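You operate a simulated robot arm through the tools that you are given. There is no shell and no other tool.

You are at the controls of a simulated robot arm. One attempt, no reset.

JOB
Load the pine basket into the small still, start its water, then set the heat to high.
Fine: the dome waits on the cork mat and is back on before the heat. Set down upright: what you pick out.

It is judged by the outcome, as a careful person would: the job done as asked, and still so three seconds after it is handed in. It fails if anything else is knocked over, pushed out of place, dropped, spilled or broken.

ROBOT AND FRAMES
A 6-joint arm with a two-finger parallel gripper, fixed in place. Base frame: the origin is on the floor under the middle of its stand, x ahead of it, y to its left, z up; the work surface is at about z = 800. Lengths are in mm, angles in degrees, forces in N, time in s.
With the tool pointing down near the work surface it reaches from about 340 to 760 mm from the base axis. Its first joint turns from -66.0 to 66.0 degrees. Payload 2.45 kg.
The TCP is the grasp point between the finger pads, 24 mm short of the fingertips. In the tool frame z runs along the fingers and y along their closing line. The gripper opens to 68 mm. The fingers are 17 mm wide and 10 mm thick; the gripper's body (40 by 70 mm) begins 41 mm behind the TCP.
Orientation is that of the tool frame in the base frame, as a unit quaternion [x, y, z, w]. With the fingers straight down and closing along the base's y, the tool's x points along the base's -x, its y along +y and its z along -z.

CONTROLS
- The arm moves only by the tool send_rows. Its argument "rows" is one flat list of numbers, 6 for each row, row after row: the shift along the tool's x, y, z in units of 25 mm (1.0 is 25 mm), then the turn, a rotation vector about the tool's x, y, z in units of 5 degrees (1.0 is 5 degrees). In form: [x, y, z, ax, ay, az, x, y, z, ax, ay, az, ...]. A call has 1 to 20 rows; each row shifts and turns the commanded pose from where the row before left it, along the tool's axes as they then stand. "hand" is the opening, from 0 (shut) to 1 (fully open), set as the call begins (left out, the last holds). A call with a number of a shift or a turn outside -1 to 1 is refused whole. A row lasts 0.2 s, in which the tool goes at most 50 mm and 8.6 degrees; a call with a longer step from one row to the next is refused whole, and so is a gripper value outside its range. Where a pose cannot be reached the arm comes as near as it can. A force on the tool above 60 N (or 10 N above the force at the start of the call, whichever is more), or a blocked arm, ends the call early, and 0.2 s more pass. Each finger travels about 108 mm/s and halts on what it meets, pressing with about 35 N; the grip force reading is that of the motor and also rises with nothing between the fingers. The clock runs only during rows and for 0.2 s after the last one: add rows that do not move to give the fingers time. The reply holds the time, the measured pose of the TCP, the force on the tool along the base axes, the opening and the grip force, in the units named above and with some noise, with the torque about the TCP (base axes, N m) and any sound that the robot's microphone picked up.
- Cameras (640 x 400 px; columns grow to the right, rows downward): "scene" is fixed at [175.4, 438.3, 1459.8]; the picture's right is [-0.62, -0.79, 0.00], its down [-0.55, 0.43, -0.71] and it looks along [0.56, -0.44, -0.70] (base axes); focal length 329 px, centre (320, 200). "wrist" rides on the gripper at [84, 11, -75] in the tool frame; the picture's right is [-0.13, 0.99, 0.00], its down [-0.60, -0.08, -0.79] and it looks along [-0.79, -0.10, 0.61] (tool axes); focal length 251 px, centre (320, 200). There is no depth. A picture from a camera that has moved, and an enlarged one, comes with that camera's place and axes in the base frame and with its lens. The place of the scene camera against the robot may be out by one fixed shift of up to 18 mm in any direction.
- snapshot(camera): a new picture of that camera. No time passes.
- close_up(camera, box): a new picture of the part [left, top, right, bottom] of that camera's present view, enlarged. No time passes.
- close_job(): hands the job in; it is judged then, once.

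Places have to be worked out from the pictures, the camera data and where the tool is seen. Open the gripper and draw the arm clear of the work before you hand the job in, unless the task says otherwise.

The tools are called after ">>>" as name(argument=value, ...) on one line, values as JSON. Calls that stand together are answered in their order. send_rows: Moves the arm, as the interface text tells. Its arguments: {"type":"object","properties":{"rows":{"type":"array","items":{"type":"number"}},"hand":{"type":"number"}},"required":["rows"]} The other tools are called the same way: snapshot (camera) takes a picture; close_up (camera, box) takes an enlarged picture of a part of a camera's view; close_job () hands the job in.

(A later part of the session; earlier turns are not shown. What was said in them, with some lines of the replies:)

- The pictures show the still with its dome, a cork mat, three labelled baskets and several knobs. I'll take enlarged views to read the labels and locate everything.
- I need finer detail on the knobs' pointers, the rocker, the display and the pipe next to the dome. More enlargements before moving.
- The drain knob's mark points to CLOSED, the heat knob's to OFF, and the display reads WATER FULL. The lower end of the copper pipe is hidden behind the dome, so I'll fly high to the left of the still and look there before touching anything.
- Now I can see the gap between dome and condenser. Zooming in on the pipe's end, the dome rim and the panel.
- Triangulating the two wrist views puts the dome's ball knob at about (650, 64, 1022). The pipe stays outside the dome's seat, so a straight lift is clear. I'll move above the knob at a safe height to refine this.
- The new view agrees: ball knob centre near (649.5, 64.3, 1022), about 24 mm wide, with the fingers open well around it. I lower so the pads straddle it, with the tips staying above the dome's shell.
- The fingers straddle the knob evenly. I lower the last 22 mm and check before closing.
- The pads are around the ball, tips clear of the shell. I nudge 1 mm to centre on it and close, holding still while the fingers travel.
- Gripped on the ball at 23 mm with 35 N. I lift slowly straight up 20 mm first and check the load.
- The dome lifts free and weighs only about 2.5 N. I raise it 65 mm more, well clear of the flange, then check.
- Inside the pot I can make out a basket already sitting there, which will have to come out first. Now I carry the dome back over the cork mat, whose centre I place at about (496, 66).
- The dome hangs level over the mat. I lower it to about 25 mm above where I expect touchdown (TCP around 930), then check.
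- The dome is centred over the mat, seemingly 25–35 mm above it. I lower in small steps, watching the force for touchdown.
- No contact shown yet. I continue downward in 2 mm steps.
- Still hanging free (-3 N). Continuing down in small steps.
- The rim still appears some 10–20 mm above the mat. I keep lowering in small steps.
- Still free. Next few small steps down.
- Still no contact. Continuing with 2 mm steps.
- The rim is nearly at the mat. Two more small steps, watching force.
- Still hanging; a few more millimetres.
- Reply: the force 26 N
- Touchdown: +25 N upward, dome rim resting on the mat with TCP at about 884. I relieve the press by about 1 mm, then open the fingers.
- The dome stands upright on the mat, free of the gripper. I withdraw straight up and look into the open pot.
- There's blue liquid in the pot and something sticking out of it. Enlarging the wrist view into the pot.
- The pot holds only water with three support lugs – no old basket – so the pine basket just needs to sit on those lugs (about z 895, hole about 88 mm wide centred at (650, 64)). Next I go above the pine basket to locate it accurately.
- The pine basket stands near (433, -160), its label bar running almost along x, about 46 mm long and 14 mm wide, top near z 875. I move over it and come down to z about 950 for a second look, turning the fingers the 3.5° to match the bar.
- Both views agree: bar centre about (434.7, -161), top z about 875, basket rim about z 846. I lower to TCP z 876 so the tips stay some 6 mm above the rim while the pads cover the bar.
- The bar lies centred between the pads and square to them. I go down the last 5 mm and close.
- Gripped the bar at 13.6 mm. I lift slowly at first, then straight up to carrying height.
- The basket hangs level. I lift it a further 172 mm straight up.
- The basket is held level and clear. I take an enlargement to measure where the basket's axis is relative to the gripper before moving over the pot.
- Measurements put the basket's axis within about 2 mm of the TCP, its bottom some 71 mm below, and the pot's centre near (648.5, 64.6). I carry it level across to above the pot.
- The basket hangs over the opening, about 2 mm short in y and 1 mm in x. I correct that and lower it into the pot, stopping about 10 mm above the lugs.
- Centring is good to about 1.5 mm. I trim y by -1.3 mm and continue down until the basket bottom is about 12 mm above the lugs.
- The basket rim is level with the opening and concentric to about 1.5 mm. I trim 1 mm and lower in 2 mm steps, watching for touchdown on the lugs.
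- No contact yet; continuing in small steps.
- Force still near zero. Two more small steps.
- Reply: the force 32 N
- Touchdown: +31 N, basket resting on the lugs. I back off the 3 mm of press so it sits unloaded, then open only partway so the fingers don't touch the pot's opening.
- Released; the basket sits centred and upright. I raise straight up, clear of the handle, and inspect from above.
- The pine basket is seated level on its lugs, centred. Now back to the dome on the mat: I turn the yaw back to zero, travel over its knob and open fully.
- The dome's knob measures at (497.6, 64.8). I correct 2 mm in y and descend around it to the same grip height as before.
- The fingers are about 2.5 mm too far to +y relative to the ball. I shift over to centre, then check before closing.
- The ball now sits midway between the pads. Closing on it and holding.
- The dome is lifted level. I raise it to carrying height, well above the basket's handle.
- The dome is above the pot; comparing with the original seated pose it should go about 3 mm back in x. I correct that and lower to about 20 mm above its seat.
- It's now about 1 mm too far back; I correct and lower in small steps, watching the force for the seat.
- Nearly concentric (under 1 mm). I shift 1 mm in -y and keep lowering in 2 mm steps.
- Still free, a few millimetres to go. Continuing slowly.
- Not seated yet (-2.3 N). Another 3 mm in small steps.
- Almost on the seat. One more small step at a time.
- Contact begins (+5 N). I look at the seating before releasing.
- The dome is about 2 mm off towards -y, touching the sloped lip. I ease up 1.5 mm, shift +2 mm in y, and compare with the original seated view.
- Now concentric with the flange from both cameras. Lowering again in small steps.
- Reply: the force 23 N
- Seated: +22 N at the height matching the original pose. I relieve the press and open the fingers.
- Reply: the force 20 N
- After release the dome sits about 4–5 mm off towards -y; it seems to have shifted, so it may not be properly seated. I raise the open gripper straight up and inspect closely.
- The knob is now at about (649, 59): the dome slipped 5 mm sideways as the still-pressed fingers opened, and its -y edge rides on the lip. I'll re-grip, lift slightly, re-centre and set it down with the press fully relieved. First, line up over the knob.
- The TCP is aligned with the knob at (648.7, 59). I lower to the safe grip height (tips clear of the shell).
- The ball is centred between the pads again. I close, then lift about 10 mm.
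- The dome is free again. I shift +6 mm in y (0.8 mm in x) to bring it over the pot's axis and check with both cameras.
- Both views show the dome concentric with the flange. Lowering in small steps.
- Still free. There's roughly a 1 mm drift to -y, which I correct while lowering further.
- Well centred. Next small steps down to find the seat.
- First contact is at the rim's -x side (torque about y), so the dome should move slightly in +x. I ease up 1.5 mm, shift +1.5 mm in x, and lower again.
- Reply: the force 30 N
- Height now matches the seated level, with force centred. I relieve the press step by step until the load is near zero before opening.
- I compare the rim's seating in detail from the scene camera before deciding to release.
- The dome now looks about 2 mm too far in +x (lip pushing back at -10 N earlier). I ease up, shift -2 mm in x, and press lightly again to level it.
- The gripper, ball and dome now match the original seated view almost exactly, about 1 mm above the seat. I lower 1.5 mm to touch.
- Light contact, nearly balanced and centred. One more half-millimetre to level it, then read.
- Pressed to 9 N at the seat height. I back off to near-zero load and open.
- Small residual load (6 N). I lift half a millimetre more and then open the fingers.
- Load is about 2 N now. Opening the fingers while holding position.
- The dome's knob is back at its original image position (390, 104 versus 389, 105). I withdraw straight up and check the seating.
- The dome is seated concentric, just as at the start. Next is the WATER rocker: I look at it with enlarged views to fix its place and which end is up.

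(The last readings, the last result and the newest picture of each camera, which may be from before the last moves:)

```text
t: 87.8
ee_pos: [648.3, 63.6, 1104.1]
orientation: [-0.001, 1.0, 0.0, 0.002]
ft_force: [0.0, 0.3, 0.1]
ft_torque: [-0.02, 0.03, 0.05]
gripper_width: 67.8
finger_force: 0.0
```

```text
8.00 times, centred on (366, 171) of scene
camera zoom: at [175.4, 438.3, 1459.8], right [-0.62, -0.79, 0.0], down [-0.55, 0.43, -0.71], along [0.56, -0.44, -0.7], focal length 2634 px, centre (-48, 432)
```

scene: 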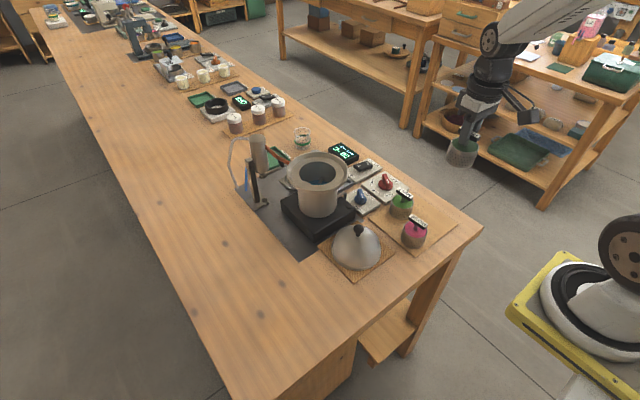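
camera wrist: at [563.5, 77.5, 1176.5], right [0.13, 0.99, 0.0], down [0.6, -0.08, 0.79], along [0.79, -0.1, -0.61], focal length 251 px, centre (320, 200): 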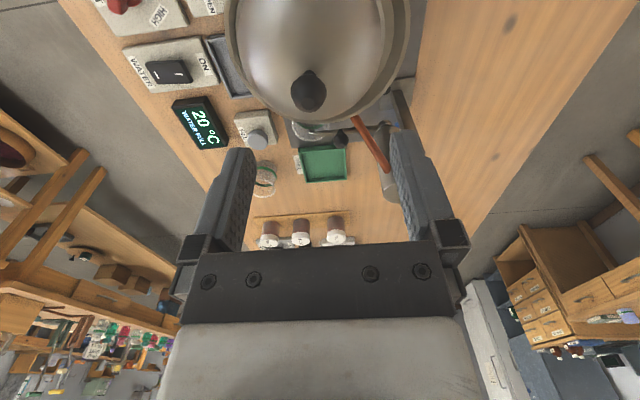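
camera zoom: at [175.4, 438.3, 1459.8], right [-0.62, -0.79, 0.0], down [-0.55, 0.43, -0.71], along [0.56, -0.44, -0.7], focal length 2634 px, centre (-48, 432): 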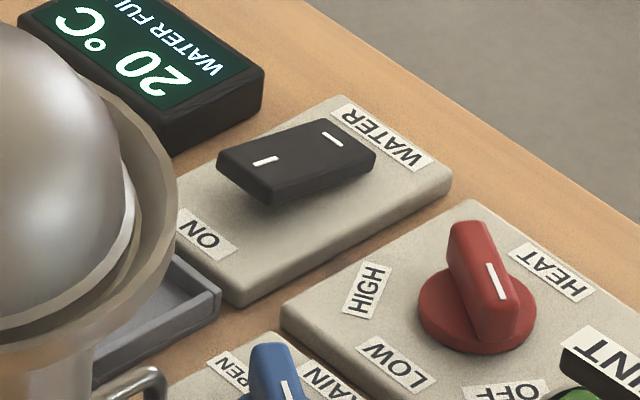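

The rocker's ON end (+y) is raised; its edge is near y -119, centre (703, -149), top about z 828. I'll press it with closed fingertips at about (703, -128). Moving laterally first, then down to a safe height above it.

>>> send_rows(rows=[-0.242, -0.849, 0, 0, 0, 0, -0.242, -0.849, 0, 0, 0, 0, -0.242, -0.849, 0, 0, 0, 0, -0.242, -0.849, 0, 0, 0, 0, -0.242, -0.849, 0, 0, 0, 0, -0.242, -0.849, 0, 0, 0, 0, -0.242, -0.849, 0, 0, 0, 0, -0.242, -0.849, 0, 0, 0, 0, -0.242, -0.849, 0, 0, 0, 0, 0, 0, 0.8, 0, 0, 0, 0, 0, 0.9, 0, 0, 0, 0, 0, 0.9, 0, 0, 0, 0, 0, 0.9, 0, 0, 0, 0, 0, 0.9, 0, 0, 0, 0, 0, 0.9, 0, 0, 0, 0, 0, 0.7, 0, 0, 0, 0, 0, 0, 0, 0, 0], hand=0)

>>> snapshot(camera="wrist")

>>> snapshot(camera="scene")

>>> close_up(camera="wrist", box=[240, 20, 400, 140])

```text
t: 91.4
ee_pos: [701.6, -126.0, 955.8]
orientation: [-0.001, 1.0, 0.0, 0.0]
ft_force: [-0.1, 1.0, 0.1]
ft_torque: [0.01, 0.0, 0.0]
gripper_width: 0.0
finger_force: 23.4
```

```text
taken
camera wrist: at [618.1, -116.2, 1031.2], right [0.13, 0.99, 0.0], down [0.6, -0.08, 0.79], along [0.79, -0.1, -0.61], focal length 251 px, centre (320, 200)
```

wrist: 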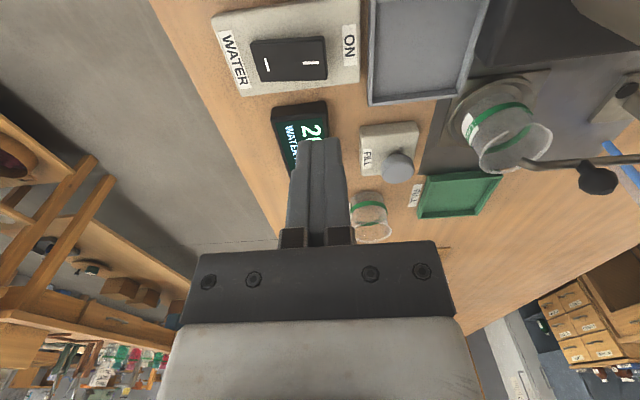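

```text
taken
```

scene: 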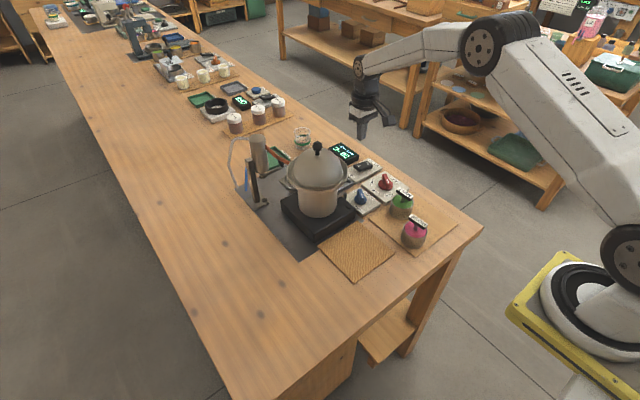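

```text
3.33 times, centred on (320, 80) of wrist
camera zoom: at [618.1, -116.2, 1031.2], right [0.13, 0.99, 0.0], down [0.6, -0.08, 0.79], along [0.79, -0.1, -0.61], focal length 838 px, centre (320, 600)
```

zoom: 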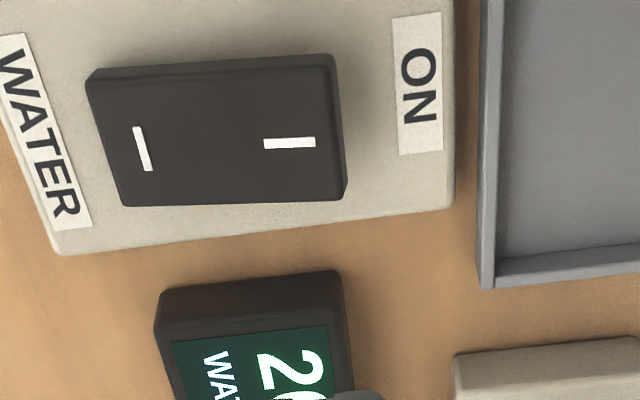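

The rocker's ON end edge is at y about -123 and its centre at (703, -151). I'll press at y about -132; lowering so the closed tips hover about 12 mm above it.

>>> send_rows(rows=[-0.03, -0.19, 0.4, 0, 0, 0, 0, 0, 0.7, 0, 0, 0, 0, 0, 0.7, 0, 0, 0, 0, 0, 0.7, 0, 0, 0, 0, 0, 0.6, 0, 0, 0, 0, 0, 0.4, 0, 0, 0, 0, 0, 0.1, 0, 0, 0, 0, 0, 0, 0, 0, 0], hand=0)

>>> close_up(camera="scene", box=[330, 125, 410, 195])

>>> close_up(camera="wrist", box=[220, 0, 420, 150])

```text
t: 93.2
ee_pos: [705.2, -131.1, 863.7]
orientation: [-0.001, 1.0, 0.0, 0.001]
ft_force: [-0.8, 0.0, 0.9]
ft_torque: [-0.03, -0.03, -0.03]
gripper_width: 0.1
finger_force: 24.0
```

```text
5.71 times, centred on (370, 160) of scene
camera zoom: at [175.4, 438.3, 1459.8], right [-0.62, -0.79, 0.0], down [-0.55, 0.43, -0.71], along [0.56, -0.44, -0.7], focal length 1881 px, centre (34, 429)
```

zoom: 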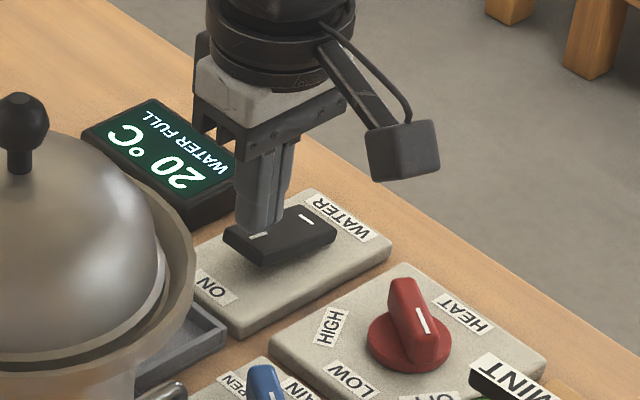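

```text
2.67 times, centred on (320, 75) of wrist
camera zoom: at [619.9, -121.4, 939.9], right [0.13, 0.99, 0.0], down [0.6, -0.08, 0.79], along [0.79, -0.1, -0.61], focal length 670 px, centre (320, 533)
```

zoom: 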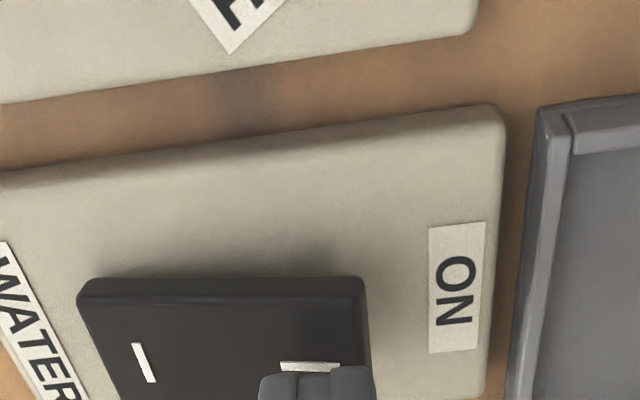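

The closed tips are right over the rocker's ON end. I press down slowly in small steps and watch the force and sound.

>>> send_rows(rows=[0, 0, 0.1, 0, 0, 0, 0, 0, 0.1, 0, 0, 0, 0, 0, 0.1, 0, 0, 0, 0, 0, 0.1, 0, 0, 0, 0, 0, 0.1, 0, 0, 0, 0, 0, 0, 0, 0, 0], hand=0)

```text
t: 94.6
ee_pos: [703.7, -131.2, 850.6]
orientation: [-0.001, 1.0, 0.0, 0.001]
ft_force: [0.1, 0.9, 0.6]
ft_torque: [0.03, -0.02, 0.02]
gripper_width: 0.0
finger_force: 23.6
```

No contact yet (tips around z 827). Continuing down.

>>> send_rows(rows=[0, 0, 0.08, 0, 0, 0, 0, 0, 0.08, 0, 0, 0, 0, 0, 0, 0, 0, 0], hand=0)

>>> close_up(camera="scene", box=[340, 135, 400, 185])

```text
t: 95.4
ee_pos: [703.9, -133.2, 849.6]
orientation: [-0.001, 1.0, 0.0, 0.001]
ft_force: [-14.0, 4.0, 21.8]
ft_torque: [-0.12, 0.33, -0.16]
gripper_width: 0.0
finger_force: 23.7
```

```text
8.00 times, centred on (370, 160) of scene
camera zoom: at [174.5, 438.5, 1459.8], right [-0.62, -0.79, 0.0], down [-0.55, 0.43, -0.71], along [0.56, -0.44, -0.7], focal length 2634 px, centre (-80, 520)
```

zoom: 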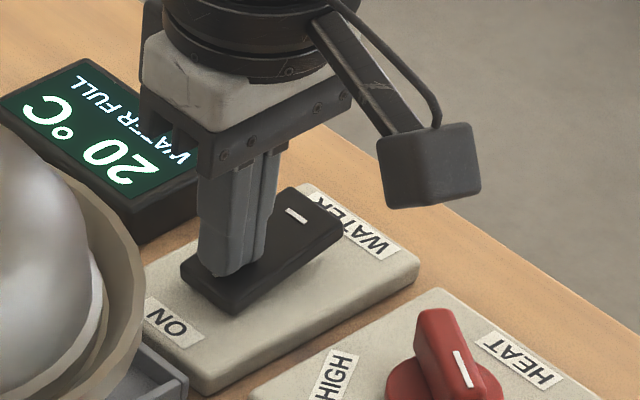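

The rocker has tipped: its ON end is down and the other end up, with 22 N of press. I add a touch more, then lift off and see whether it stays.

>>> send_rows(rows=[0, 0, 0.05, 0, 0, 0, 0, 0, 0, 0, 0, 0], hand=0)

>>> send_rows(rows=[0, 0, -0.2, 0, 0, 0, 0, 0, -0.5, 0, 0, 0, 0, 0, -0.8, 0, 0, 0, 0, 0, -0.8, 0, 0, 0, 0, 0, -0.8, 0, 0, 0, 0, 0, -0.8, 0, 0, 0], hand=0)

>>> close_up(camera="scene", box=[336, 136, 396, 186])

>>> snapshot(camera="scene")

>>> snapshot(camera="wrist")

>>> close_up(camera="wrist", box=[240, 20, 400, 140])

```text
t: 96.0
ee_pos: [704.4, -132.4, 850.6]
orientation: [0.0, 1.0, 0.0, 0.002]
ft_force: [-18.8, 0.0, 34.7]
ft_torque: [-0.33, 0.49, -0.19]
gripper_width: 0.0
finger_force: 23.8
```

```text
t: 97.4
ee_pos: [704.4, -131.9, 944.9]
orientation: [-0.001, 1.0, 0.001, 0.001]
ft_force: [-0.1, -0.7, -0.2]
ft_torque: [0.02, -0.01, 0.0]
gripper_width: 0.0
finger_force: 23.6
```

```text
8.00 times, centred on (366, 161) of scene
camera zoom: at [175.4, 438.3, 1459.8], right [-0.62, -0.79, 0.0], down [-0.55, 0.43, -0.71], along [0.56, -0.44, -0.7], focal length 2634 px, centre (-48, 512)
```

zoom: 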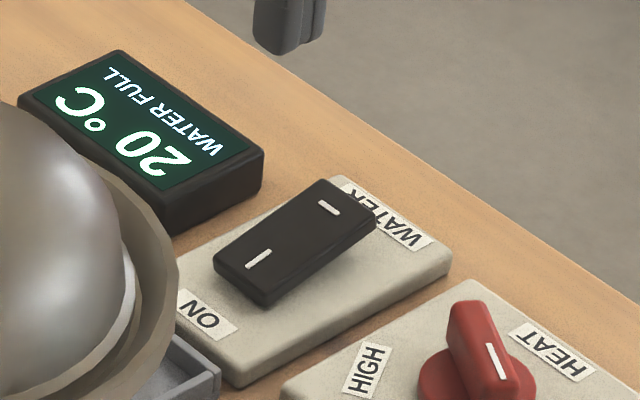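

```text
taken
```

scene: 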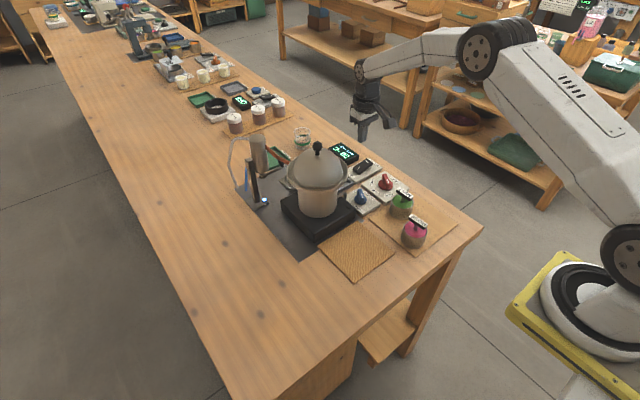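

```text
taken
camera wrist: at [619.4, -121.9, 1021.1], right [0.13, 0.99, 0.0], down [0.6, -0.08, 0.79], along [0.79, -0.1, -0.61], focal length 251 px, centre (320, 200)
```

wrist: 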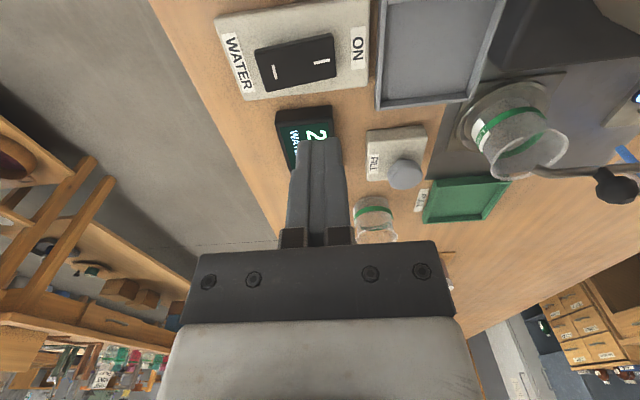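

```text
3.33 times, centred on (320, 80) of wrist
camera zoom: at [619.4, -121.9, 1021.1], right [0.13, 0.99, 0.0], down [0.6, -0.08, 0.79], along [0.79, -0.1, -0.61], focal length 838 px, centre (320, 600)
```

zoom: 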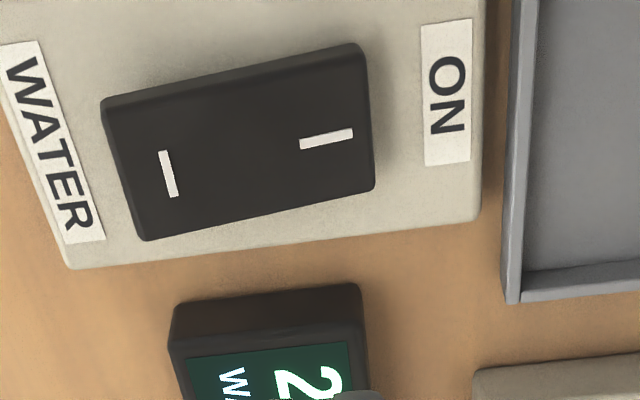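

The rocker stays tipped to ON. A light seems to have come on at the condenser stand; checking that, the display, and then the heat knob.

>>> close_up(camera="scene", box=[225, 130, 345, 220])

>>> close_up(camera="scene", box=[350, 165, 430, 225])

```text
4.44 times, centred on (285, 175) of scene
camera zoom: at [175.4, 438.3, 1459.8], right [-0.62, -0.79, 0.0], down [-0.55, 0.43, -0.71], along [0.56, -0.44, -0.7], focal length 1463 px, centre (476, 311)
```

zoom: 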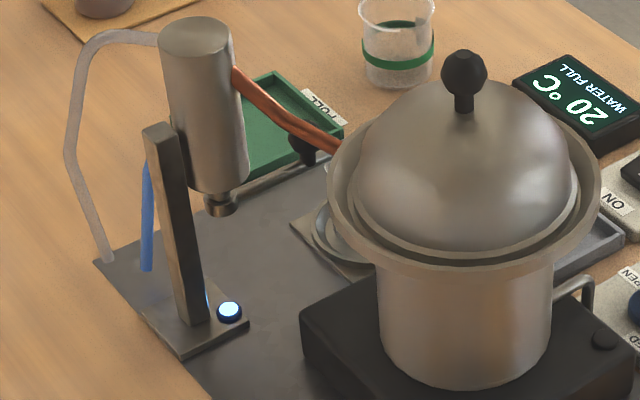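

```text
6.67 times, centred on (390, 195) of scene
camera zoom: at [175.4, 438.3, 1459.8], right [-0.62, -0.79, 0.0], down [-0.55, 0.43, -0.71], along [0.56, -0.44, -0.7], focal length 2195 px, centre (-147, 233)
```

zoom: 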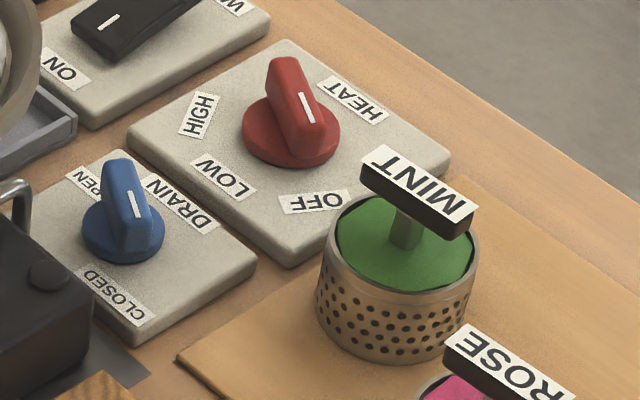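

Water is running: the condenser's light is lit. Now the heat knob, still at OFF. I move above it (about (606, -150)) for a closer look.

>>> send_rows(rows=[0.4, -0.08, -0.2, 0, 0, 0, 0.7, -0.12, -0.2, 0, 0, 0, 0.8, -0.14, -0.2, 0, 0, 0, 0.8, -0.14, 0, 0, 0, 0, 0.7, -0.12, 0, 0, 0, 0, 0.48, -0.08, 0, 0, 0, 0, 0, 0, 0, 0, 0, 0], hand=0)

>>> snapshot(camera="wrist")

>>> close_up(camera="wrist", box=[240, 10, 400, 130])

```text
t: 99.0
ee_pos: [607.9, -149.0, 960.2]
orientation: [0.0, 1.0, 0.0, 0.001]
ft_force: [-0.2, -0.3, -1.1]
ft_torque: [-0.02, 0.02, 0.02]
gripper_width: 0.1
finger_force: 23.3
```

```text
taken
camera wrist: at [522.7, -138.2, 1035.7], right [0.13, 0.99, 0.0], down [0.6, -0.08, 0.79], along [0.79, -0.1, -0.61], focal length 251 px, centre (320, 200)
```

wrist: 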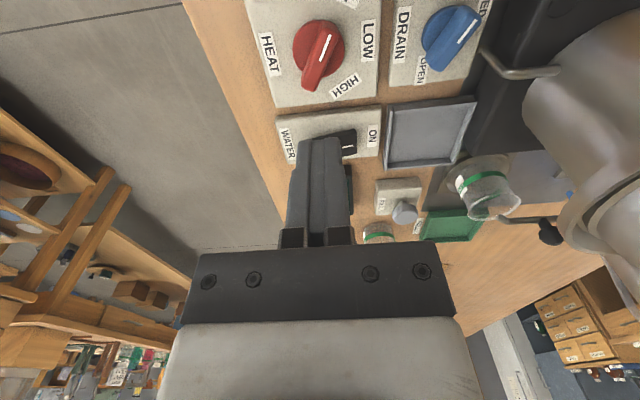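

```text
3.33 times, centred on (320, 70) of wrist
camera zoom: at [522.7, -138.2, 1035.7], right [0.13, 0.99, 0.0], down [0.6, -0.08, 0.79], along [0.79, -0.1, -0.61], focal length 838 px, centre (320, 633)
```

zoom: 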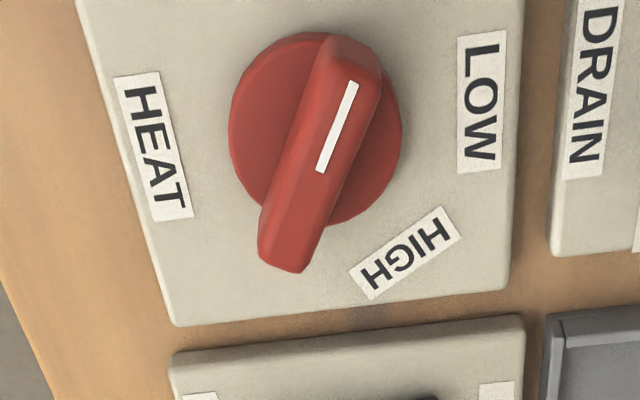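

The knob's axis is at about (606.5, -150), its bar top near z 844, pointing at 152° (OFF); LOW is at 90° and HIGH at 30°. So it needs a 120° clockwise turn. I first test in the air whether the wrist can turn through the needed range.

>>> send_rows(rows=[0, 0, -0.4, 0, 0, 1, 0, 0, 0, 0, 0, 1, 0, 0, 0, 0, 0, 1, 0, 0, 0, 0, 0, 1, 0, 0, 0, 0, 0, 1, 0, 0, 0, 0, 0, 1, 0, 0, 0, 0, 0, 1, 0, 0, 0, 0, 0, 1, 0, 0, 0, 0, 0, 1, 0, 0, 0, 0, 0, 1, 0, 0, 0, 0, 0, 1, 0, 0, 0, 0, 0, 1, 0, 0, 0, 0, 0, 1, 0, 0, 0, 0, 0, 1, 0, 0, 0, 0, 0, 1, 0, 0, 0, 0, 0, 1, 0, 0, 0, 0, 0, 1, 0, 0, 0, 0, 0, 1], hand=0.5)

>>> send_rows(rows=[0, 0, 0, 0, 0, 1, 0, 0, 0, 0, 0, 1, 0, 0, 0, 0, 0, 1, 0, 0, 0, 0, 0, 1, 0, 0, 0, 0, 0, 1, 0, 0, 0, 0, 0, 1, 0, 0, 0, 0, 0, 1, 0, 0, 0, 0, 0, 1, 0, 0, 0, 0, 0, 1, 0, 0, 0, 0, 0, 1, 0, 0, 0, 0, 0, 1, 0, 0, 0, 0, 0, 1, 0, 0, 0, 0, 0, 0], hand=0.5)

>>> snapshot(camera="wrist")

>>> snapshot(camera="scene")

```text
t: 102.8
ee_pos: [606.8, -149.0, 970.1]
orientation: [0.707, 0.707, 0.0, 0.001]
ft_force: [-0.1, 0.6, -0.6]
ft_torque: [0.01, -0.03, 0.0]
gripper_width: 33.8
finger_force: 0.1
```

```text
t: 105.6
ee_pos: [607.4, -147.7, 970.4]
orientation: [0.966, 0.259, 0.001, -0.001]
ft_force: [0.3, 0.9, 0.0]
ft_torque: [0.0, 0.0, 0.02]
gripper_width: 34.1
finger_force: 0.1
```

```text
taken
camera wrist: at [685.4, -115.7, 1045.4], right [0.38, -0.92, 0.0], down [-0.56, -0.23, 0.79], along [-0.73, -0.3, -0.61], focal length 251 px, centre (320, 200)
```

wrist: 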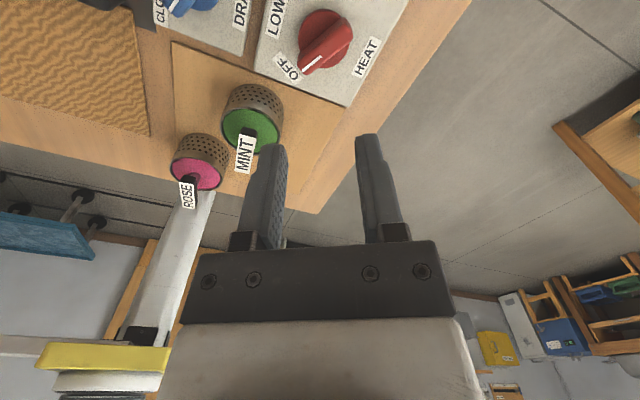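

```text
taken
```

scene: 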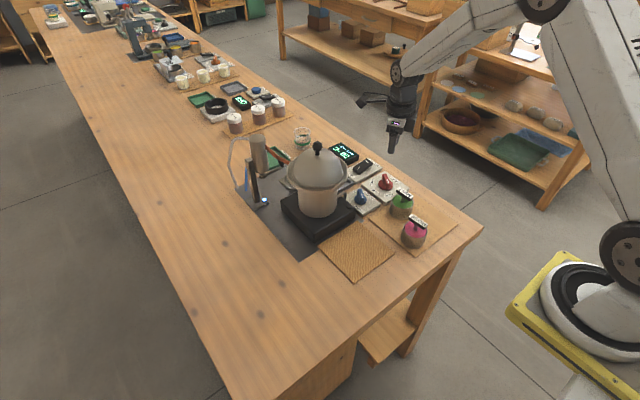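

The wrist reaches the full range. From this opposite side I take another close-up to double-check the knob's axis.

>>> close_up(camera="wrist", box=[240, 0, 400, 120])

```text
3.33 times, centred on (320, 60) of wrist
camera zoom: at [685.4, -115.7, 1045.4], right [0.38, -0.92, 0.0], down [-0.56, -0.23, 0.79], along [-0.73, -0.3, -0.61], focal length 838 px, centre (320, 667)
```

zoom: 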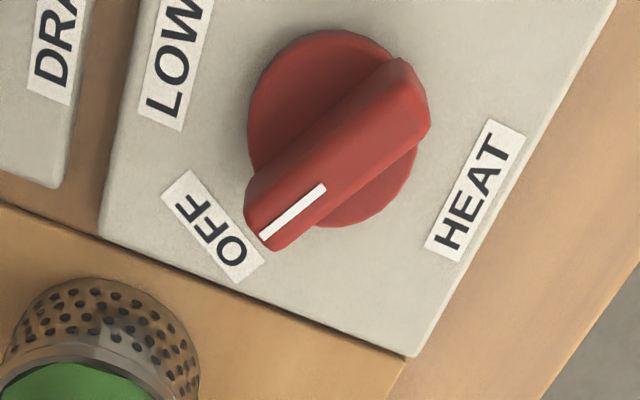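

Combining both sides: knob axis at about (608.5, -150.2), bar top z about 840, pointer at 151°. I turn back so the pads face the bar (closing line at 60°).

>>> send_rows(rows=[0, 0, 0, 0, 0, -1, 0, 0, 0, 0, 0, -1, 0, 0, 0, 0, 0, -1, 0, 0, 0, 0, 0, -1, 0, 0, 0, 0, 0, -1, 0, 0, 0, 0, 0, -1, 0, 0, 0, 0, 0, -1, 0, 0, 0, 0, 0, -1, 0, 0, 0, 0, 0, -1, 0, 0, 0, 0, 0, -1, 0, 0, 0, 0, 0, -1, 0, 0, 0, 0, 0, -1, 0, 0, 0, 0, 0, -1, 0, 0, 0, 0, 0, -1, 0, 0, 0, 0, 0, -1, 0, 0, 0, 0, 0, -1, 0, 0, 0, 0, 0, -1, 0, 0, 0, 0, 0, -1], hand=0.55)

>>> send_rows(rows=[0, 0, 0, 0, 0, -1, 0, 0, 0, 0, 0, -1, 0, 0, 0, 0, 0, -1, 0, 0, 0, 0, 0, -1, 0, 0, 0, 0, 0, -1, 0, 0, 0, 0, 0, -1, 0, 0, 0, 0, 0, 0, 0, 0, 0, 0, 0, 0], hand=0.55)

>>> close_up(camera="wrist", box=[220, 0, 420, 150])

```text
t: 109.4
ee_pos: [606.4, -148.9, 969.8]
orientation: [0.498, 0.867, 0.002, 0.001]
ft_force: [0.6, -0.3, -0.1]
ft_torque: [0.0, -0.01, 0.02]
gripper_width: 37.5
finger_force: 0.0
```

```text
t: 111.2
ee_pos: [607.0, -148.4, 970.2]
orientation: [0.258, 0.966, 0.001, 0.0]
ft_force: [-0.8, 0.8, -0.3]
ft_torque: [0.03, -0.01, 0.0]
gripper_width: 37.2
finger_force: 0.1
```

```text
2.67 times, centred on (320, 75) of wrist
camera zoom: at [540.3, -98.0, 1045.7], right [0.61, 0.8, 0.0], down [0.48, -0.37, 0.79], along [0.63, -0.48, -0.61], focal length 670 px, centre (320, 533)
```

zoom: 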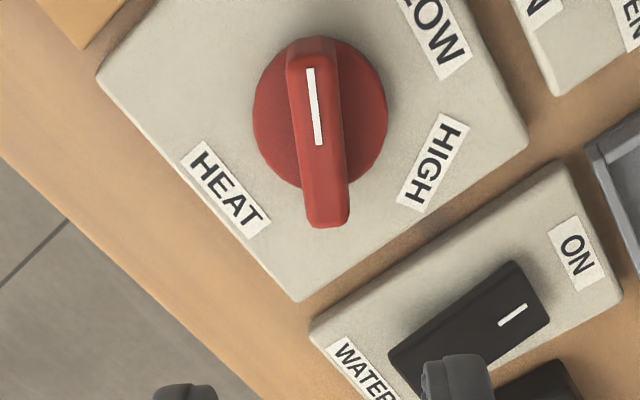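

The pads are square to the bar and the TCP sits over its axis. I descend to just above the knob and check once more.

>>> send_rows(rows=[0, 0, 0.5, 0, 0, 0, 0, 0, 0.8, 0, 0, 0, 0, 0, 0.8, 0, 0, 0, 0, 0, 0.7, 0, 0, 0, 0, 0, 0.5, 0, 0, 0, 0, 0, 0.3, 0, 0, 0, 0, 0, 0, 0, 0, 0], hand=0.55)

>>> close_up(camera="wrist", box=[200, 20, 440, 200])

>>> close_up(camera="scene", box=[345, 150, 425, 210])

```text
t: 112.8
ee_pos: [606.6, -149.1, 878.0]
orientation: [0.257, 0.966, 0.001, 0.0]
ft_force: [0.3, -0.6, 0.1]
ft_torque: [-0.01, -0.02, 0.0]
gripper_width: 37.2
finger_force: 0.1
```

```text
2.22 times, centred on (320, 110) of wrist
camera zoom: at [539.9, -98.2, 954.3], right [0.61, 0.79, 0.0], down [0.48, -0.37, 0.79], along [0.63, -0.48, -0.61], focal length 559 px, centre (320, 400)
```

zoom: 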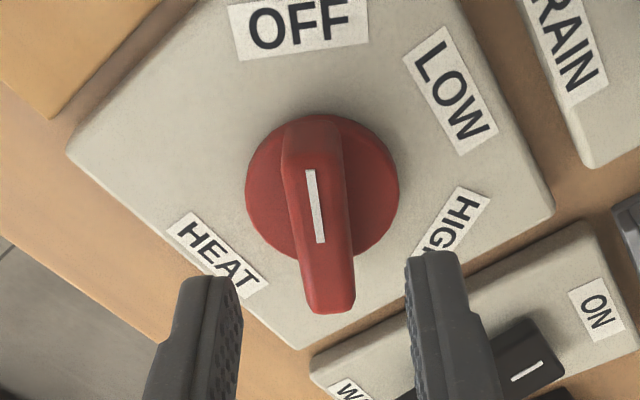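

```text
6.67 times, centred on (385, 180) of scene
camera zoom: at [175.4, 438.3, 1459.8], right [-0.62, -0.79, 0.0], down [-0.55, 0.43, -0.71], along [0.56, -0.44, -0.7], focal length 2195 px, centre (-113, 333)
```

zoom: 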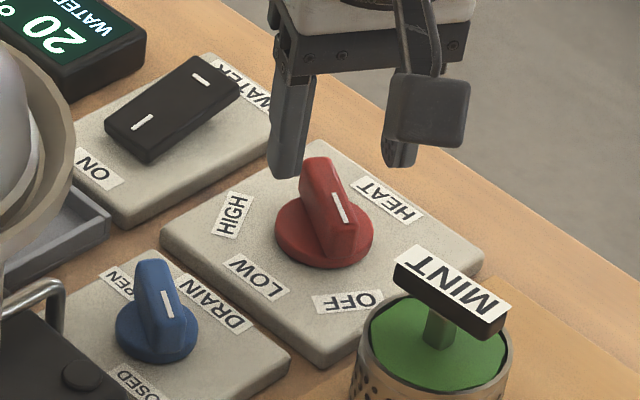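

Fingers straddle the bar. I descend the last 29 mm (tips to about z 826, above the disc).

>>> send_rows(rows=[0, 0, 0.4, 0, 0, 0, 0, 0, 0.4, 0, 0, 0, 0, 0, 0.3, 0, 0, 0, 0, 0, 0.06, 0, 0, 0, 0, 0, 0, 0, 0, 0], hand=0.55)

>>> close_up(camera="wrist", box=[200, 60, 440, 240])

>>> close_up(camera="scene", box=[345, 150, 425, 210])

```text
t: 114.0
ee_pos: [607.5, -150.5, 849.1]
orientation: [0.258, 0.966, 0.001, 0.0]
ft_force: [0.5, -0.2, -0.9]
ft_torque: [0.0, 0.02, -0.02]
gripper_width: 37.4
finger_force: 0.1
```

```text
2.22 times, centred on (320, 150) of wrist
camera zoom: at [539.3, -98.0, 925.7], right [0.61, 0.79, 0.0], down [0.48, -0.37, 0.79], along [0.63, -0.48, -0.61], focal length 559 px, centre (320, 311)
```

zoom: 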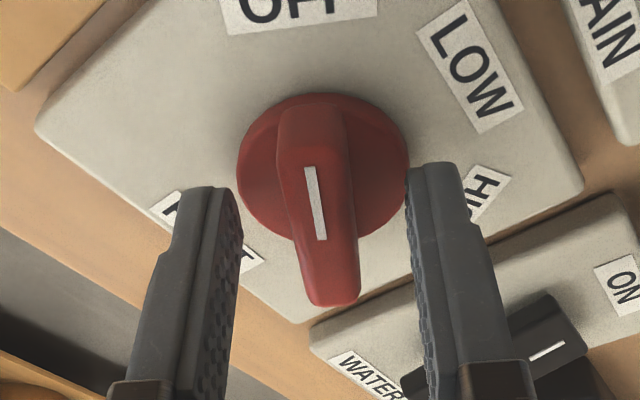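

```text
6.67 times, centred on (385, 180) of scene
camera zoom: at [175.4, 438.3, 1459.8], right [-0.62, -0.79, 0.0], down [-0.55, 0.43, -0.71], along [0.56, -0.44, -0.7], focal length 2195 px, centre (-113, 333)
```

zoom: 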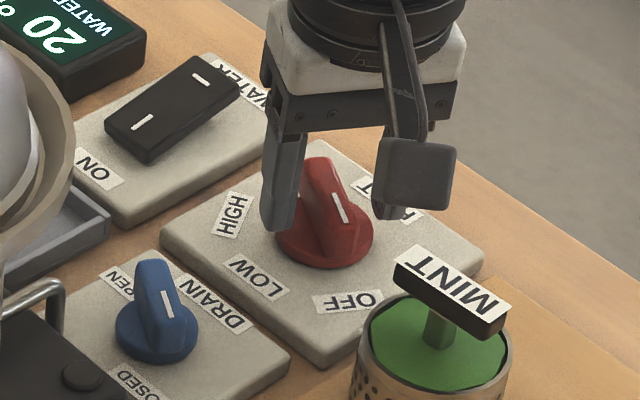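

Tips are around the bar, above the disc, nothing touched. Closing on the bar.

>>> send_rows(rows=[0, 0, 0, 0, 0, 0, 0, 0, 0, 0, 0, 0, 0, 0, 0, 0, 0, 0], hand=0)

>>> close_up(camera="wrist", box=[200, 60, 440, 240])

>>> close_up(camera="scene", box=[345, 150, 425, 210])

```text
t: 114.8
ee_pos: [605.9, -149.0, 850.6]
orientation: [0.258, 0.966, 0.0, 0.001]
ft_force: [3.2, 4.8, -2.0]
ft_torque: [0.03, -0.06, -0.11]
gripper_width: 13.8
finger_force: 33.2
```

```text
2.22 times, centred on (320, 150) of wrist
camera zoom: at [539.5, -97.6, 925.7], right [0.61, 0.79, 0.0], down [0.48, -0.37, 0.79], along [0.63, -0.48, -0.61], focal length 559 px, centre (320, 311)
```

zoom: 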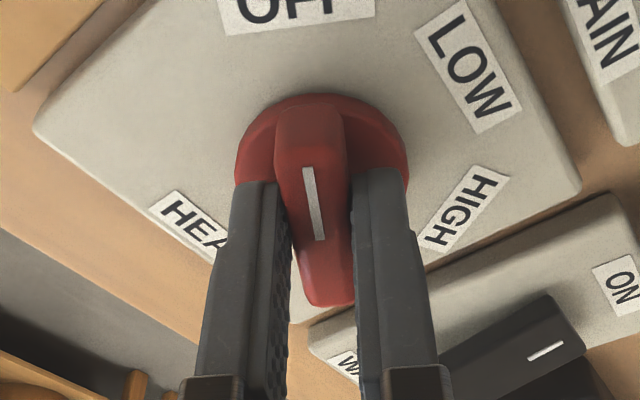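

```text
6.67 times, centred on (385, 180) of scene
camera zoom: at [175.5, 438.4, 1459.7], right [-0.62, -0.79, 0.0], down [-0.55, 0.43, -0.71], along [0.56, -0.44, -0.7], focal length 2195 px, centre (-113, 333)
```

zoom: 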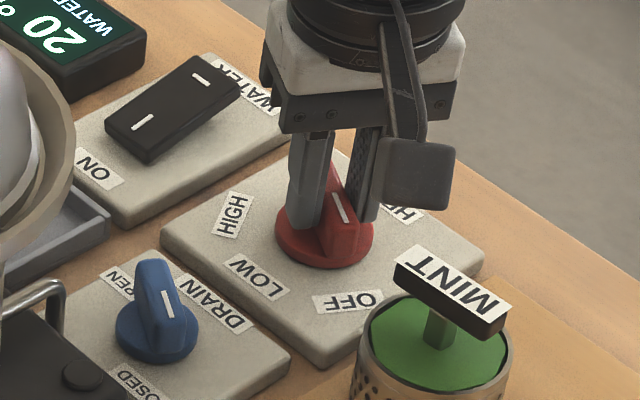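

Gripped on the bar at 13.8 mm with little side load. I begin the clockwise turn, 30° first, with a tiny compensation to keep the rotation about the knob's axis.

>>> send_rows(rows=[0, 0.0055, 0, 0, 0, 0.6, 0, 0.0055, 0, 0, 0, 0.9, 0, 0.0055, 0, 0, 0, 0.9, 0, 0.0055, 0, 0, 0, 0.9, 0, 0.0055, 0, 0, 0, 0.9, 0, 0.0055, 0, 0, 0, 0.9, 0, 0.0055, 0, 0, 0, 0.9, 0, 0, 0, 0, 0, 0], hand=0)

>>> close_up(camera="scene", box=[345, 150, 425, 210])

>>> close_up(camera="wrist", box=[200, 60, 440, 240])

```text
t: 116.6
ee_pos: [608.7, -147.2, 850.0]
orientation: [0.5, 0.866, 0.0, 0.001]
ft_force: [8.6, 7.0, -17.1]
ft_torque: [-0.68, -0.5, 0.01]
gripper_width: 14.0
finger_force: 34.1
```

```text
6.67 times, centred on (385, 180) of scene
camera zoom: at [175.9, 438.4, 1459.7], right [-0.62, -0.79, 0.0], down [-0.55, 0.43, -0.71], along [0.56, -0.44, -0.7], focal length 2195 px, centre (-113, 333)
```

zoom: 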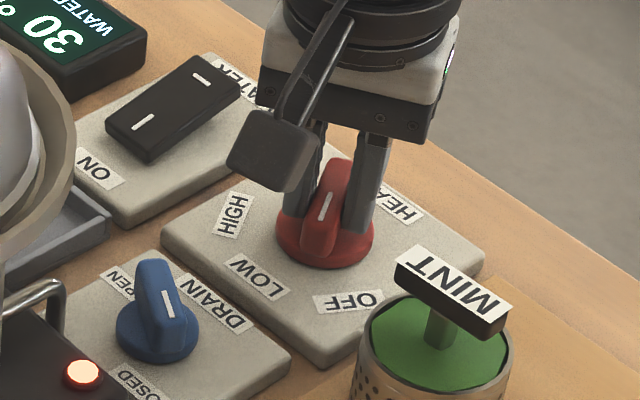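

```text
2.22 times, centred on (320, 150) of wrist
camera zoom: at [575.4, -69.6, 925.8], right [0.92, 0.38, 0.0], down [0.23, -0.56, 0.79], along [0.31, -0.73, -0.61], focal length 559 px, centre (320, 311)
```

zoom: 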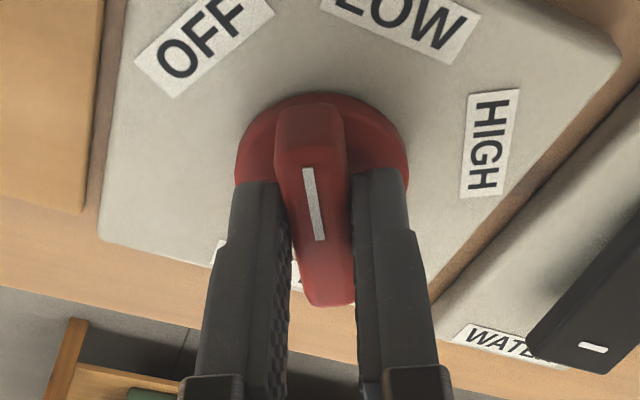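

The knob turned 30° with the gripper (hotplate light is on). I relieve the small side load and continue 60° more.

>>> send_rows(rows=[0, 0.03, 0.03, 0, 0, 0.5, 0, 0.0055, 0, 0, 0, 0.9, 0, 0.0055, 0, 0, 0, 0.95, 0, 0.0055, 0, 0, 0, 0.95, 0, 0.0055, 0, 0, 0, 0.95, 0, 0.0055, 0, 0, 0, 0.95, 0, 0.0055, 0, 0, 0, 0.95, 0, 0.0055, 0, 0, 0, 0.95, 0, 0.0055, 0, 0, 0, 0.95, 0, 0.0055, 0, 0, 0, 0.95, 0, 0.0055, 0, 0, 0, 0.95, 0, 0.0055, 0, 0, 0, 0.95, 0, 0.0055, 0, 0, 0, 0.95, 0, 0, 0, 0, 0, 0], hand=0)

>>> close_up(camera="scene", box=[345, 150, 425, 210])

>>> close_up(camera="wrist", box=[200, 60, 440, 240])

```text
t: 119.6
ee_pos: [610.5, -147.3, 850.0]
orientation: [0.863, 0.505, 0.002, 0.002]
ft_force: [23.5, -1.2, -6.8]
ft_torque: [-0.36, 0.2, 0.04]
gripper_width: 13.8
finger_force: 33.3
```

```text
6.67 times, centred on (385, 180) of scene
camera zoom: at [176.1, 438.2, 1459.7], right [-0.62, -0.79, 0.0], down [-0.55, 0.43, -0.71], along [0.56, -0.44, -0.7], focal length 2195 px, centre (-113, 333)
```

zoom: 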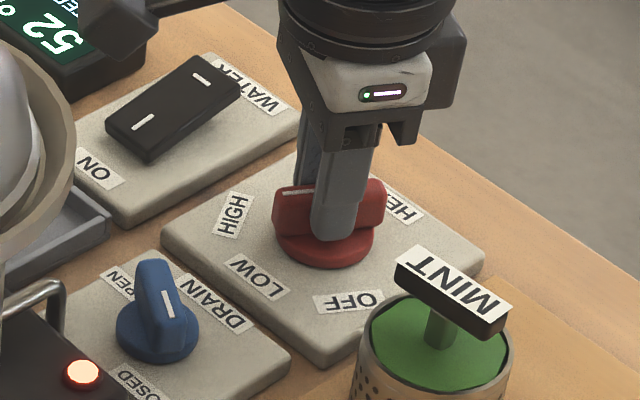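

```text
2.22 times, centred on (320, 150) of wrist
camera zoom: at [661.2, -79.8, 926.1], right [0.8, -0.6, 0.01], down [-0.37, -0.49, 0.79], along [-0.47, -0.64, -0.61], focal length 559 px, centre (320, 311)
```

zoom: 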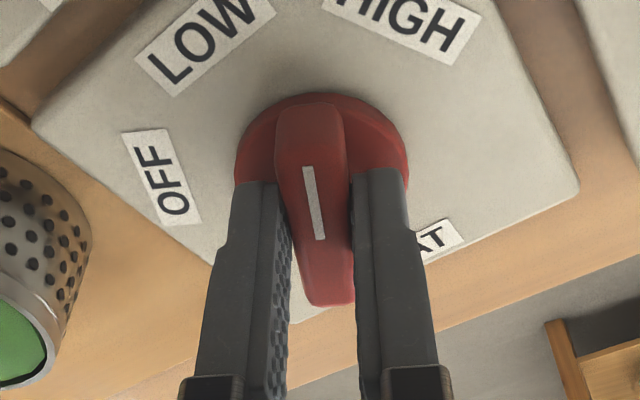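

The pointer is now at about 61°, past LOW, and the hotplate is heating. I finish the remaining ~31° towards HIGH, letting the tool follow the knob's circle to relieve the side load.

>>> send_rows(rows=[0.0107, 0.0233, 0, 0, 0, 0.8, 0.0107, 0.0233, 0, 0, 0, 0.9, 0.0107, 0.0233, 0, 0, 0, 0.9, 0.0107, 0.0233, 0, 0, 0, 0.9, 0.0107, 0.0233, 0, 0, 0, 0.9, 0.0107, 0.0233, 0, 0, 0, 0.9, 0, 0, 0, 0, 0, 0.9, 0, 0, 0, 0, 0, 0], hand=0)

>>> close_up(camera="scene", box=[345, 150, 425, 210])

>>> close_up(camera="wrist", box=[200, 20, 440, 200])

```text
t: 121.4
ee_pos: [612.8, -147.8, 849.8]
orientation: [0.966, 0.257, 0.0, 0.0]
ft_force: [7.8, -10.8, -9.5]
ft_torque: [-0.46, 0.13, 0.31]
gripper_width: 13.6
finger_force: 33.9
```

```text
6.67 times, centred on (385, 180) of scene
camera zoom: at [175.8, 438.0, 1459.8], right [-0.62, -0.79, 0.0], down [-0.55, 0.43, -0.71], along [0.56, -0.44, -0.7], focal length 2195 px, centre (-113, 333)
```

zoom: 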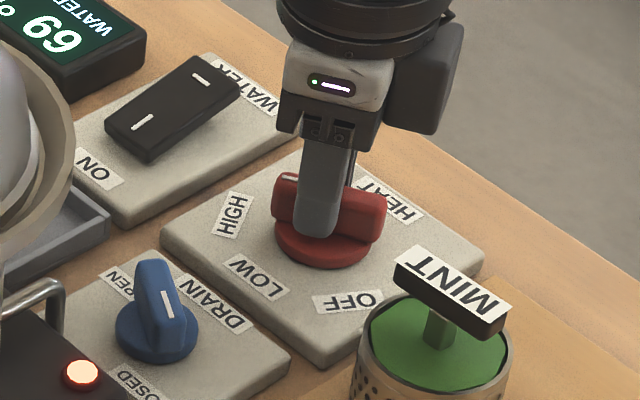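

```text
2.22 times, centred on (320, 110) of wrist
camera zoom: at [690.8, -116.7, 925.9], right [0.38, -0.92, 0.0], down [-0.56, -0.23, 0.79], along [-0.73, -0.3, -0.61], focal length 559 px, centre (320, 400)
```

zoom: 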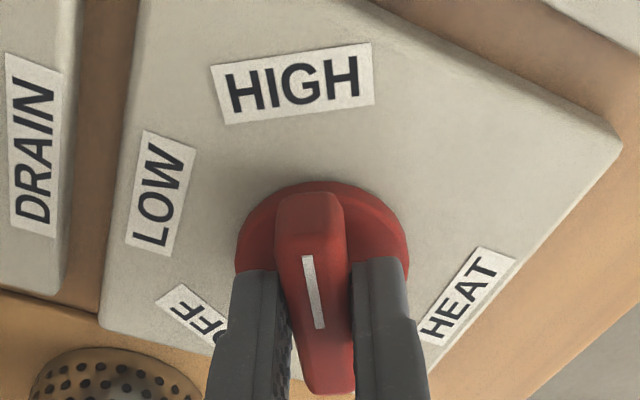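

The pointer is lined up with HIGH (about 30°), the display climbing. I open the fingers partway and let things settle.

>>> send_rows(rows=[0, 0, 0, 0, 0, 0, 0, 0, 0, 0, 0, 0, 0, 0, 0, 0, 0, 0], hand=0.6)

>>> close_up(camera="wrist", box=[200, 20, 440, 200])

```text
t: 122.2
ee_pos: [613.9, -148.7, 851.3]
orientation: [0.966, 0.257, 0.001, 0.0]
ft_force: [-0.8, 0.4, 0.0]
ft_torque: [-0.03, 0.01, 0.01]
gripper_width: 40.8
finger_force: 0.1
```

```text
2.22 times, centred on (320, 110) of wrist
camera zoom: at [691.0, -116.1, 926.9], right [0.38, -0.92, 0.0], down [-0.56, -0.23, 0.79], along [-0.73, -0.3, -0.61], focal length 559 px, centre (320, 400)
```

zoom: 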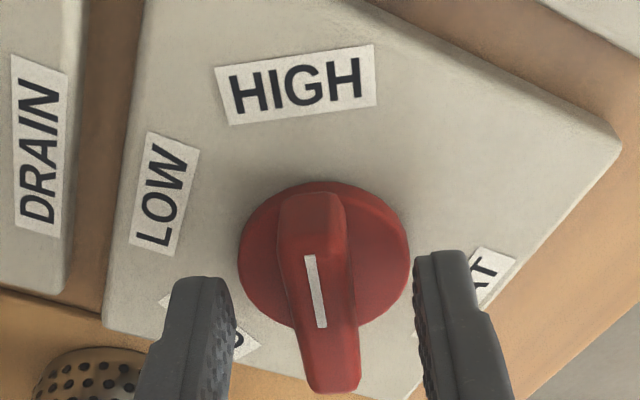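

The knob stays at HIGH. I raise straight up, clear of it, and inspect everything.

>>> send_rows(rows=[0, 0, -0.3, 0, 0, 0, 0, 0, -0.6, 0, 0, 0, 0, 0, -0.9, 0, 0, 0, 0, 0, -0.9, 0, 0, 0, 0, 0, -0.9, 0, 0, 0, 0, 0, -0.9, 0, 0, 0, 0, 0, -0.9, 0, 0, 0, 0, 0, -0.9, 0, 0, 0], hand=1)

>>> snapshot(camera="scene")

>>> close_up(camera="scene", box=[320, 135, 480, 255])

>>> close_up(camera="scene", box=[225, 120, 385, 240])

>>> close_up(camera="wrist", box=[220, 0, 420, 130])

```text
t: 124.0
ee_pos: [612.7, -147.2, 1008.9]
orientation: [0.966, 0.257, 0.001, 0.0]
ft_force: [0.3, 0.5, -0.3]
ft_torque: [-0.03, 0.02, -0.01]
gripper_width: 68.0
finger_force: 0.0
```

```text
taken
```

scene: 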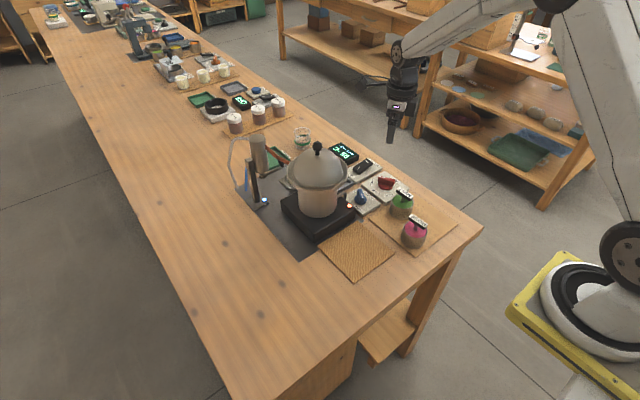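

```text
3.33 times, centred on (400, 195) of scene
camera zoom: at [175.4, 438.3, 1459.8], right [-0.62, -0.79, 0.0], down [-0.55, 0.43, -0.71], along [0.56, -0.44, -0.7], focal length 1097 px, centre (53, 217)
```

zoom: 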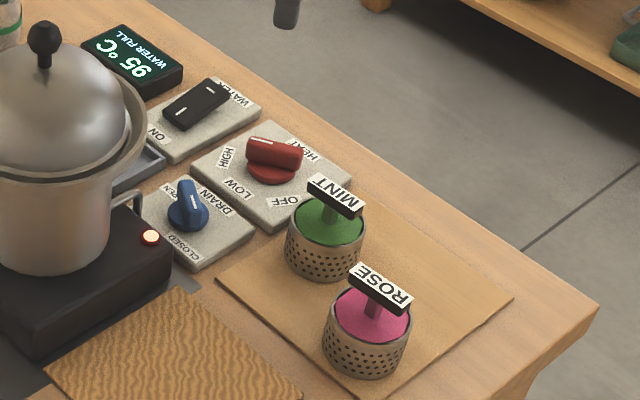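

```text
3.33 times, centred on (305, 180) of scene
camera zoom: at [175.4, 438.3, 1459.8], right [-0.62, -0.79, 0.0], down [-0.55, 0.43, -0.71], along [0.56, -0.44, -0.7], focal length 1097 px, centre (370, 267)
```

zoom: 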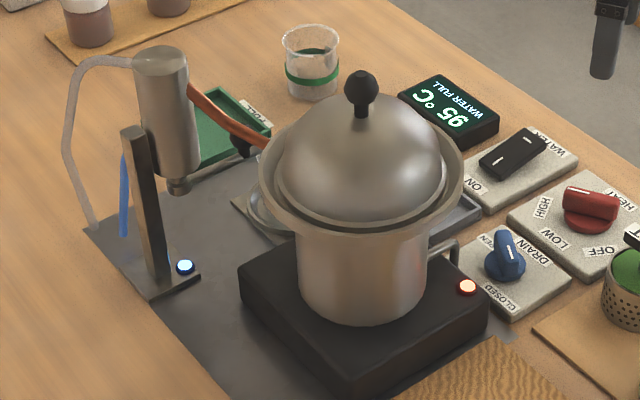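

```text
3.08 times, centred on (320, 65) of wrist
camera zoom: at [692.1, -115.7, 1084.1], right [0.38, -0.92, 0.0], down [-0.56, -0.23, 0.79], along [-0.73, -0.3, -0.61], focal length 774 px, centre (320, 615)
```

zoom: 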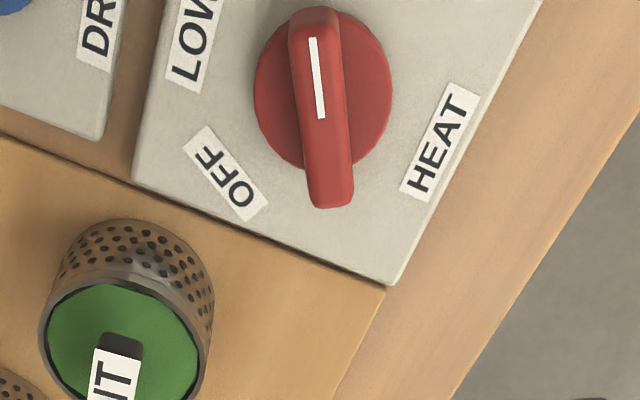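

All is in order: pine basket loaded, dome on, water light lit, knob on HIGH, hotplate lit and display at 95 °C, other baskets untouched. I draw the open gripper up and back, clear of the work.

>>> send_rows(rows=[0, 0, -0.6, 0, 0, 0, 0, 0, -0.9, 0, 0, 0, 0, 0, -0.9, 0, 0, 0, 0, 0, -0.9, 0, 0, 0, 0, 0, -0.9, 0, 0, 0, 0, 0, -0.9, 0, 0, 0, 0, 0, -0.4, 0, 0, 0, -0.5, -0.29, 0, 0, 0, 0, -0.75, -0.433, 0, 0, 0, 0, -0.75, -0.433, 0, 0, 0, 0, -0.75, -0.433, 0, 0, 0, 0, -0.75, -0.433, 0, 0, 0, 0, -0.75, -0.433, 0, 0, 0, 0, -0.3, -0.17, 0, 0, 0, 0, 0, 0, 0, 0, 0, 0], hand=1)

>>> snapshot(camera="scene")

>>> close_up(camera="scene", box=[240, 120, 480, 270])

>>> close_up(camera="scene", box=[284, 140, 400, 210])

```text
t: 127.2
ee_pos: [482.5, -149.6, 1143.6]
orientation: [0.966, 0.257, 0.001, -0.001]
ft_force: [0.1, 1.4, 0.8]
ft_torque: [-0.02, 0.01, 0.02]
gripper_width: 68.1
finger_force: 0.0
```

```text
taken
```

scene: 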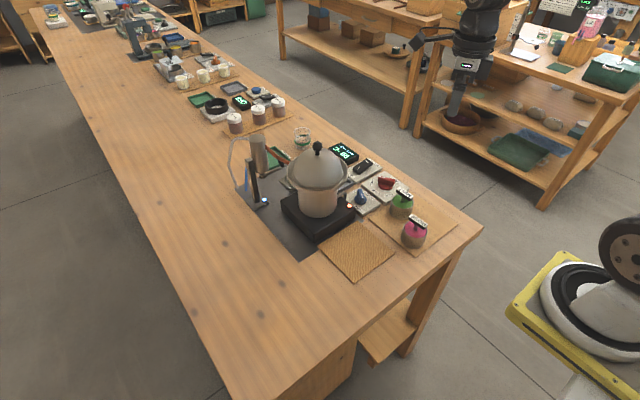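

```text
2.67 times, centred on (360, 195) of scene
camera zoom: at [175.4, 438.3, 1459.8], right [-0.62, -0.79, 0.0], down [-0.55, 0.43, -0.71], along [0.56, -0.44, -0.7], focal length 878 px, centre (213, 213)
```

zoom: 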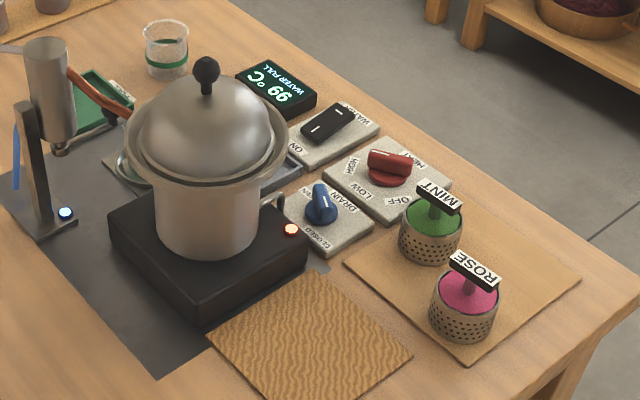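

```text
5.52 times, centred on (342, 175) of scene
camera zoom: at [175.4, 438.3, 1459.8], right [-0.62, -0.79, 0.0], down [-0.55, 0.43, -0.71], along [0.56, -0.44, -0.7], focal length 1816 px, centre (199, 338)
```

zoom: 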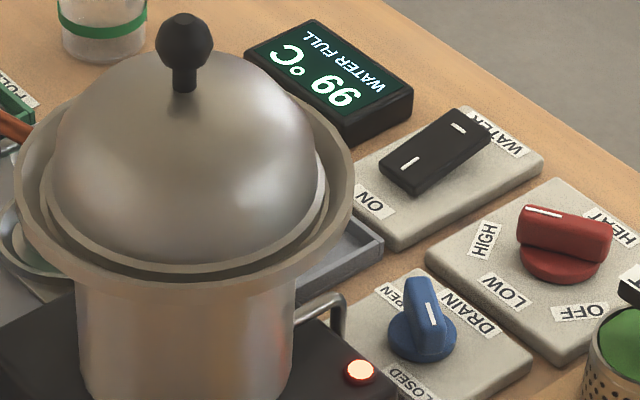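

The final view shows the dome seated on the loaded still, water ON and its light lit, heat on HIGH at 99 °C, drain still CLOSED. The other items stand where they were, and the gripper is open and clear. Handing the job in.

>>> close_job()

```text
The job is handed in.
```

The pine basket is loaded in the small still, the water is running and the heat is set to high. I've handed the job in, but no verdict came back.

- **Basket:** It sits upright and centred on the support lugs inside the pot. There was no old basket in there to take out.
- **Dome:** It waited on the cork mat and was back on the still before the heat was touched. When I first set it down it slipped about 5 mm sideways as the fingers opened. I lifted it again and re-seated it, and its knob is now back at its original position in the camera view.
- **Water:** The WATER switch is at ON and the condenser's light is lit.
- **Heat:** The knob points at HIGH, and the display had climbed to 99 °C just before hand-in.

The drain is still closed. Nothing else was knocked over or visibly moved, and the arm is open and clear of the bench.
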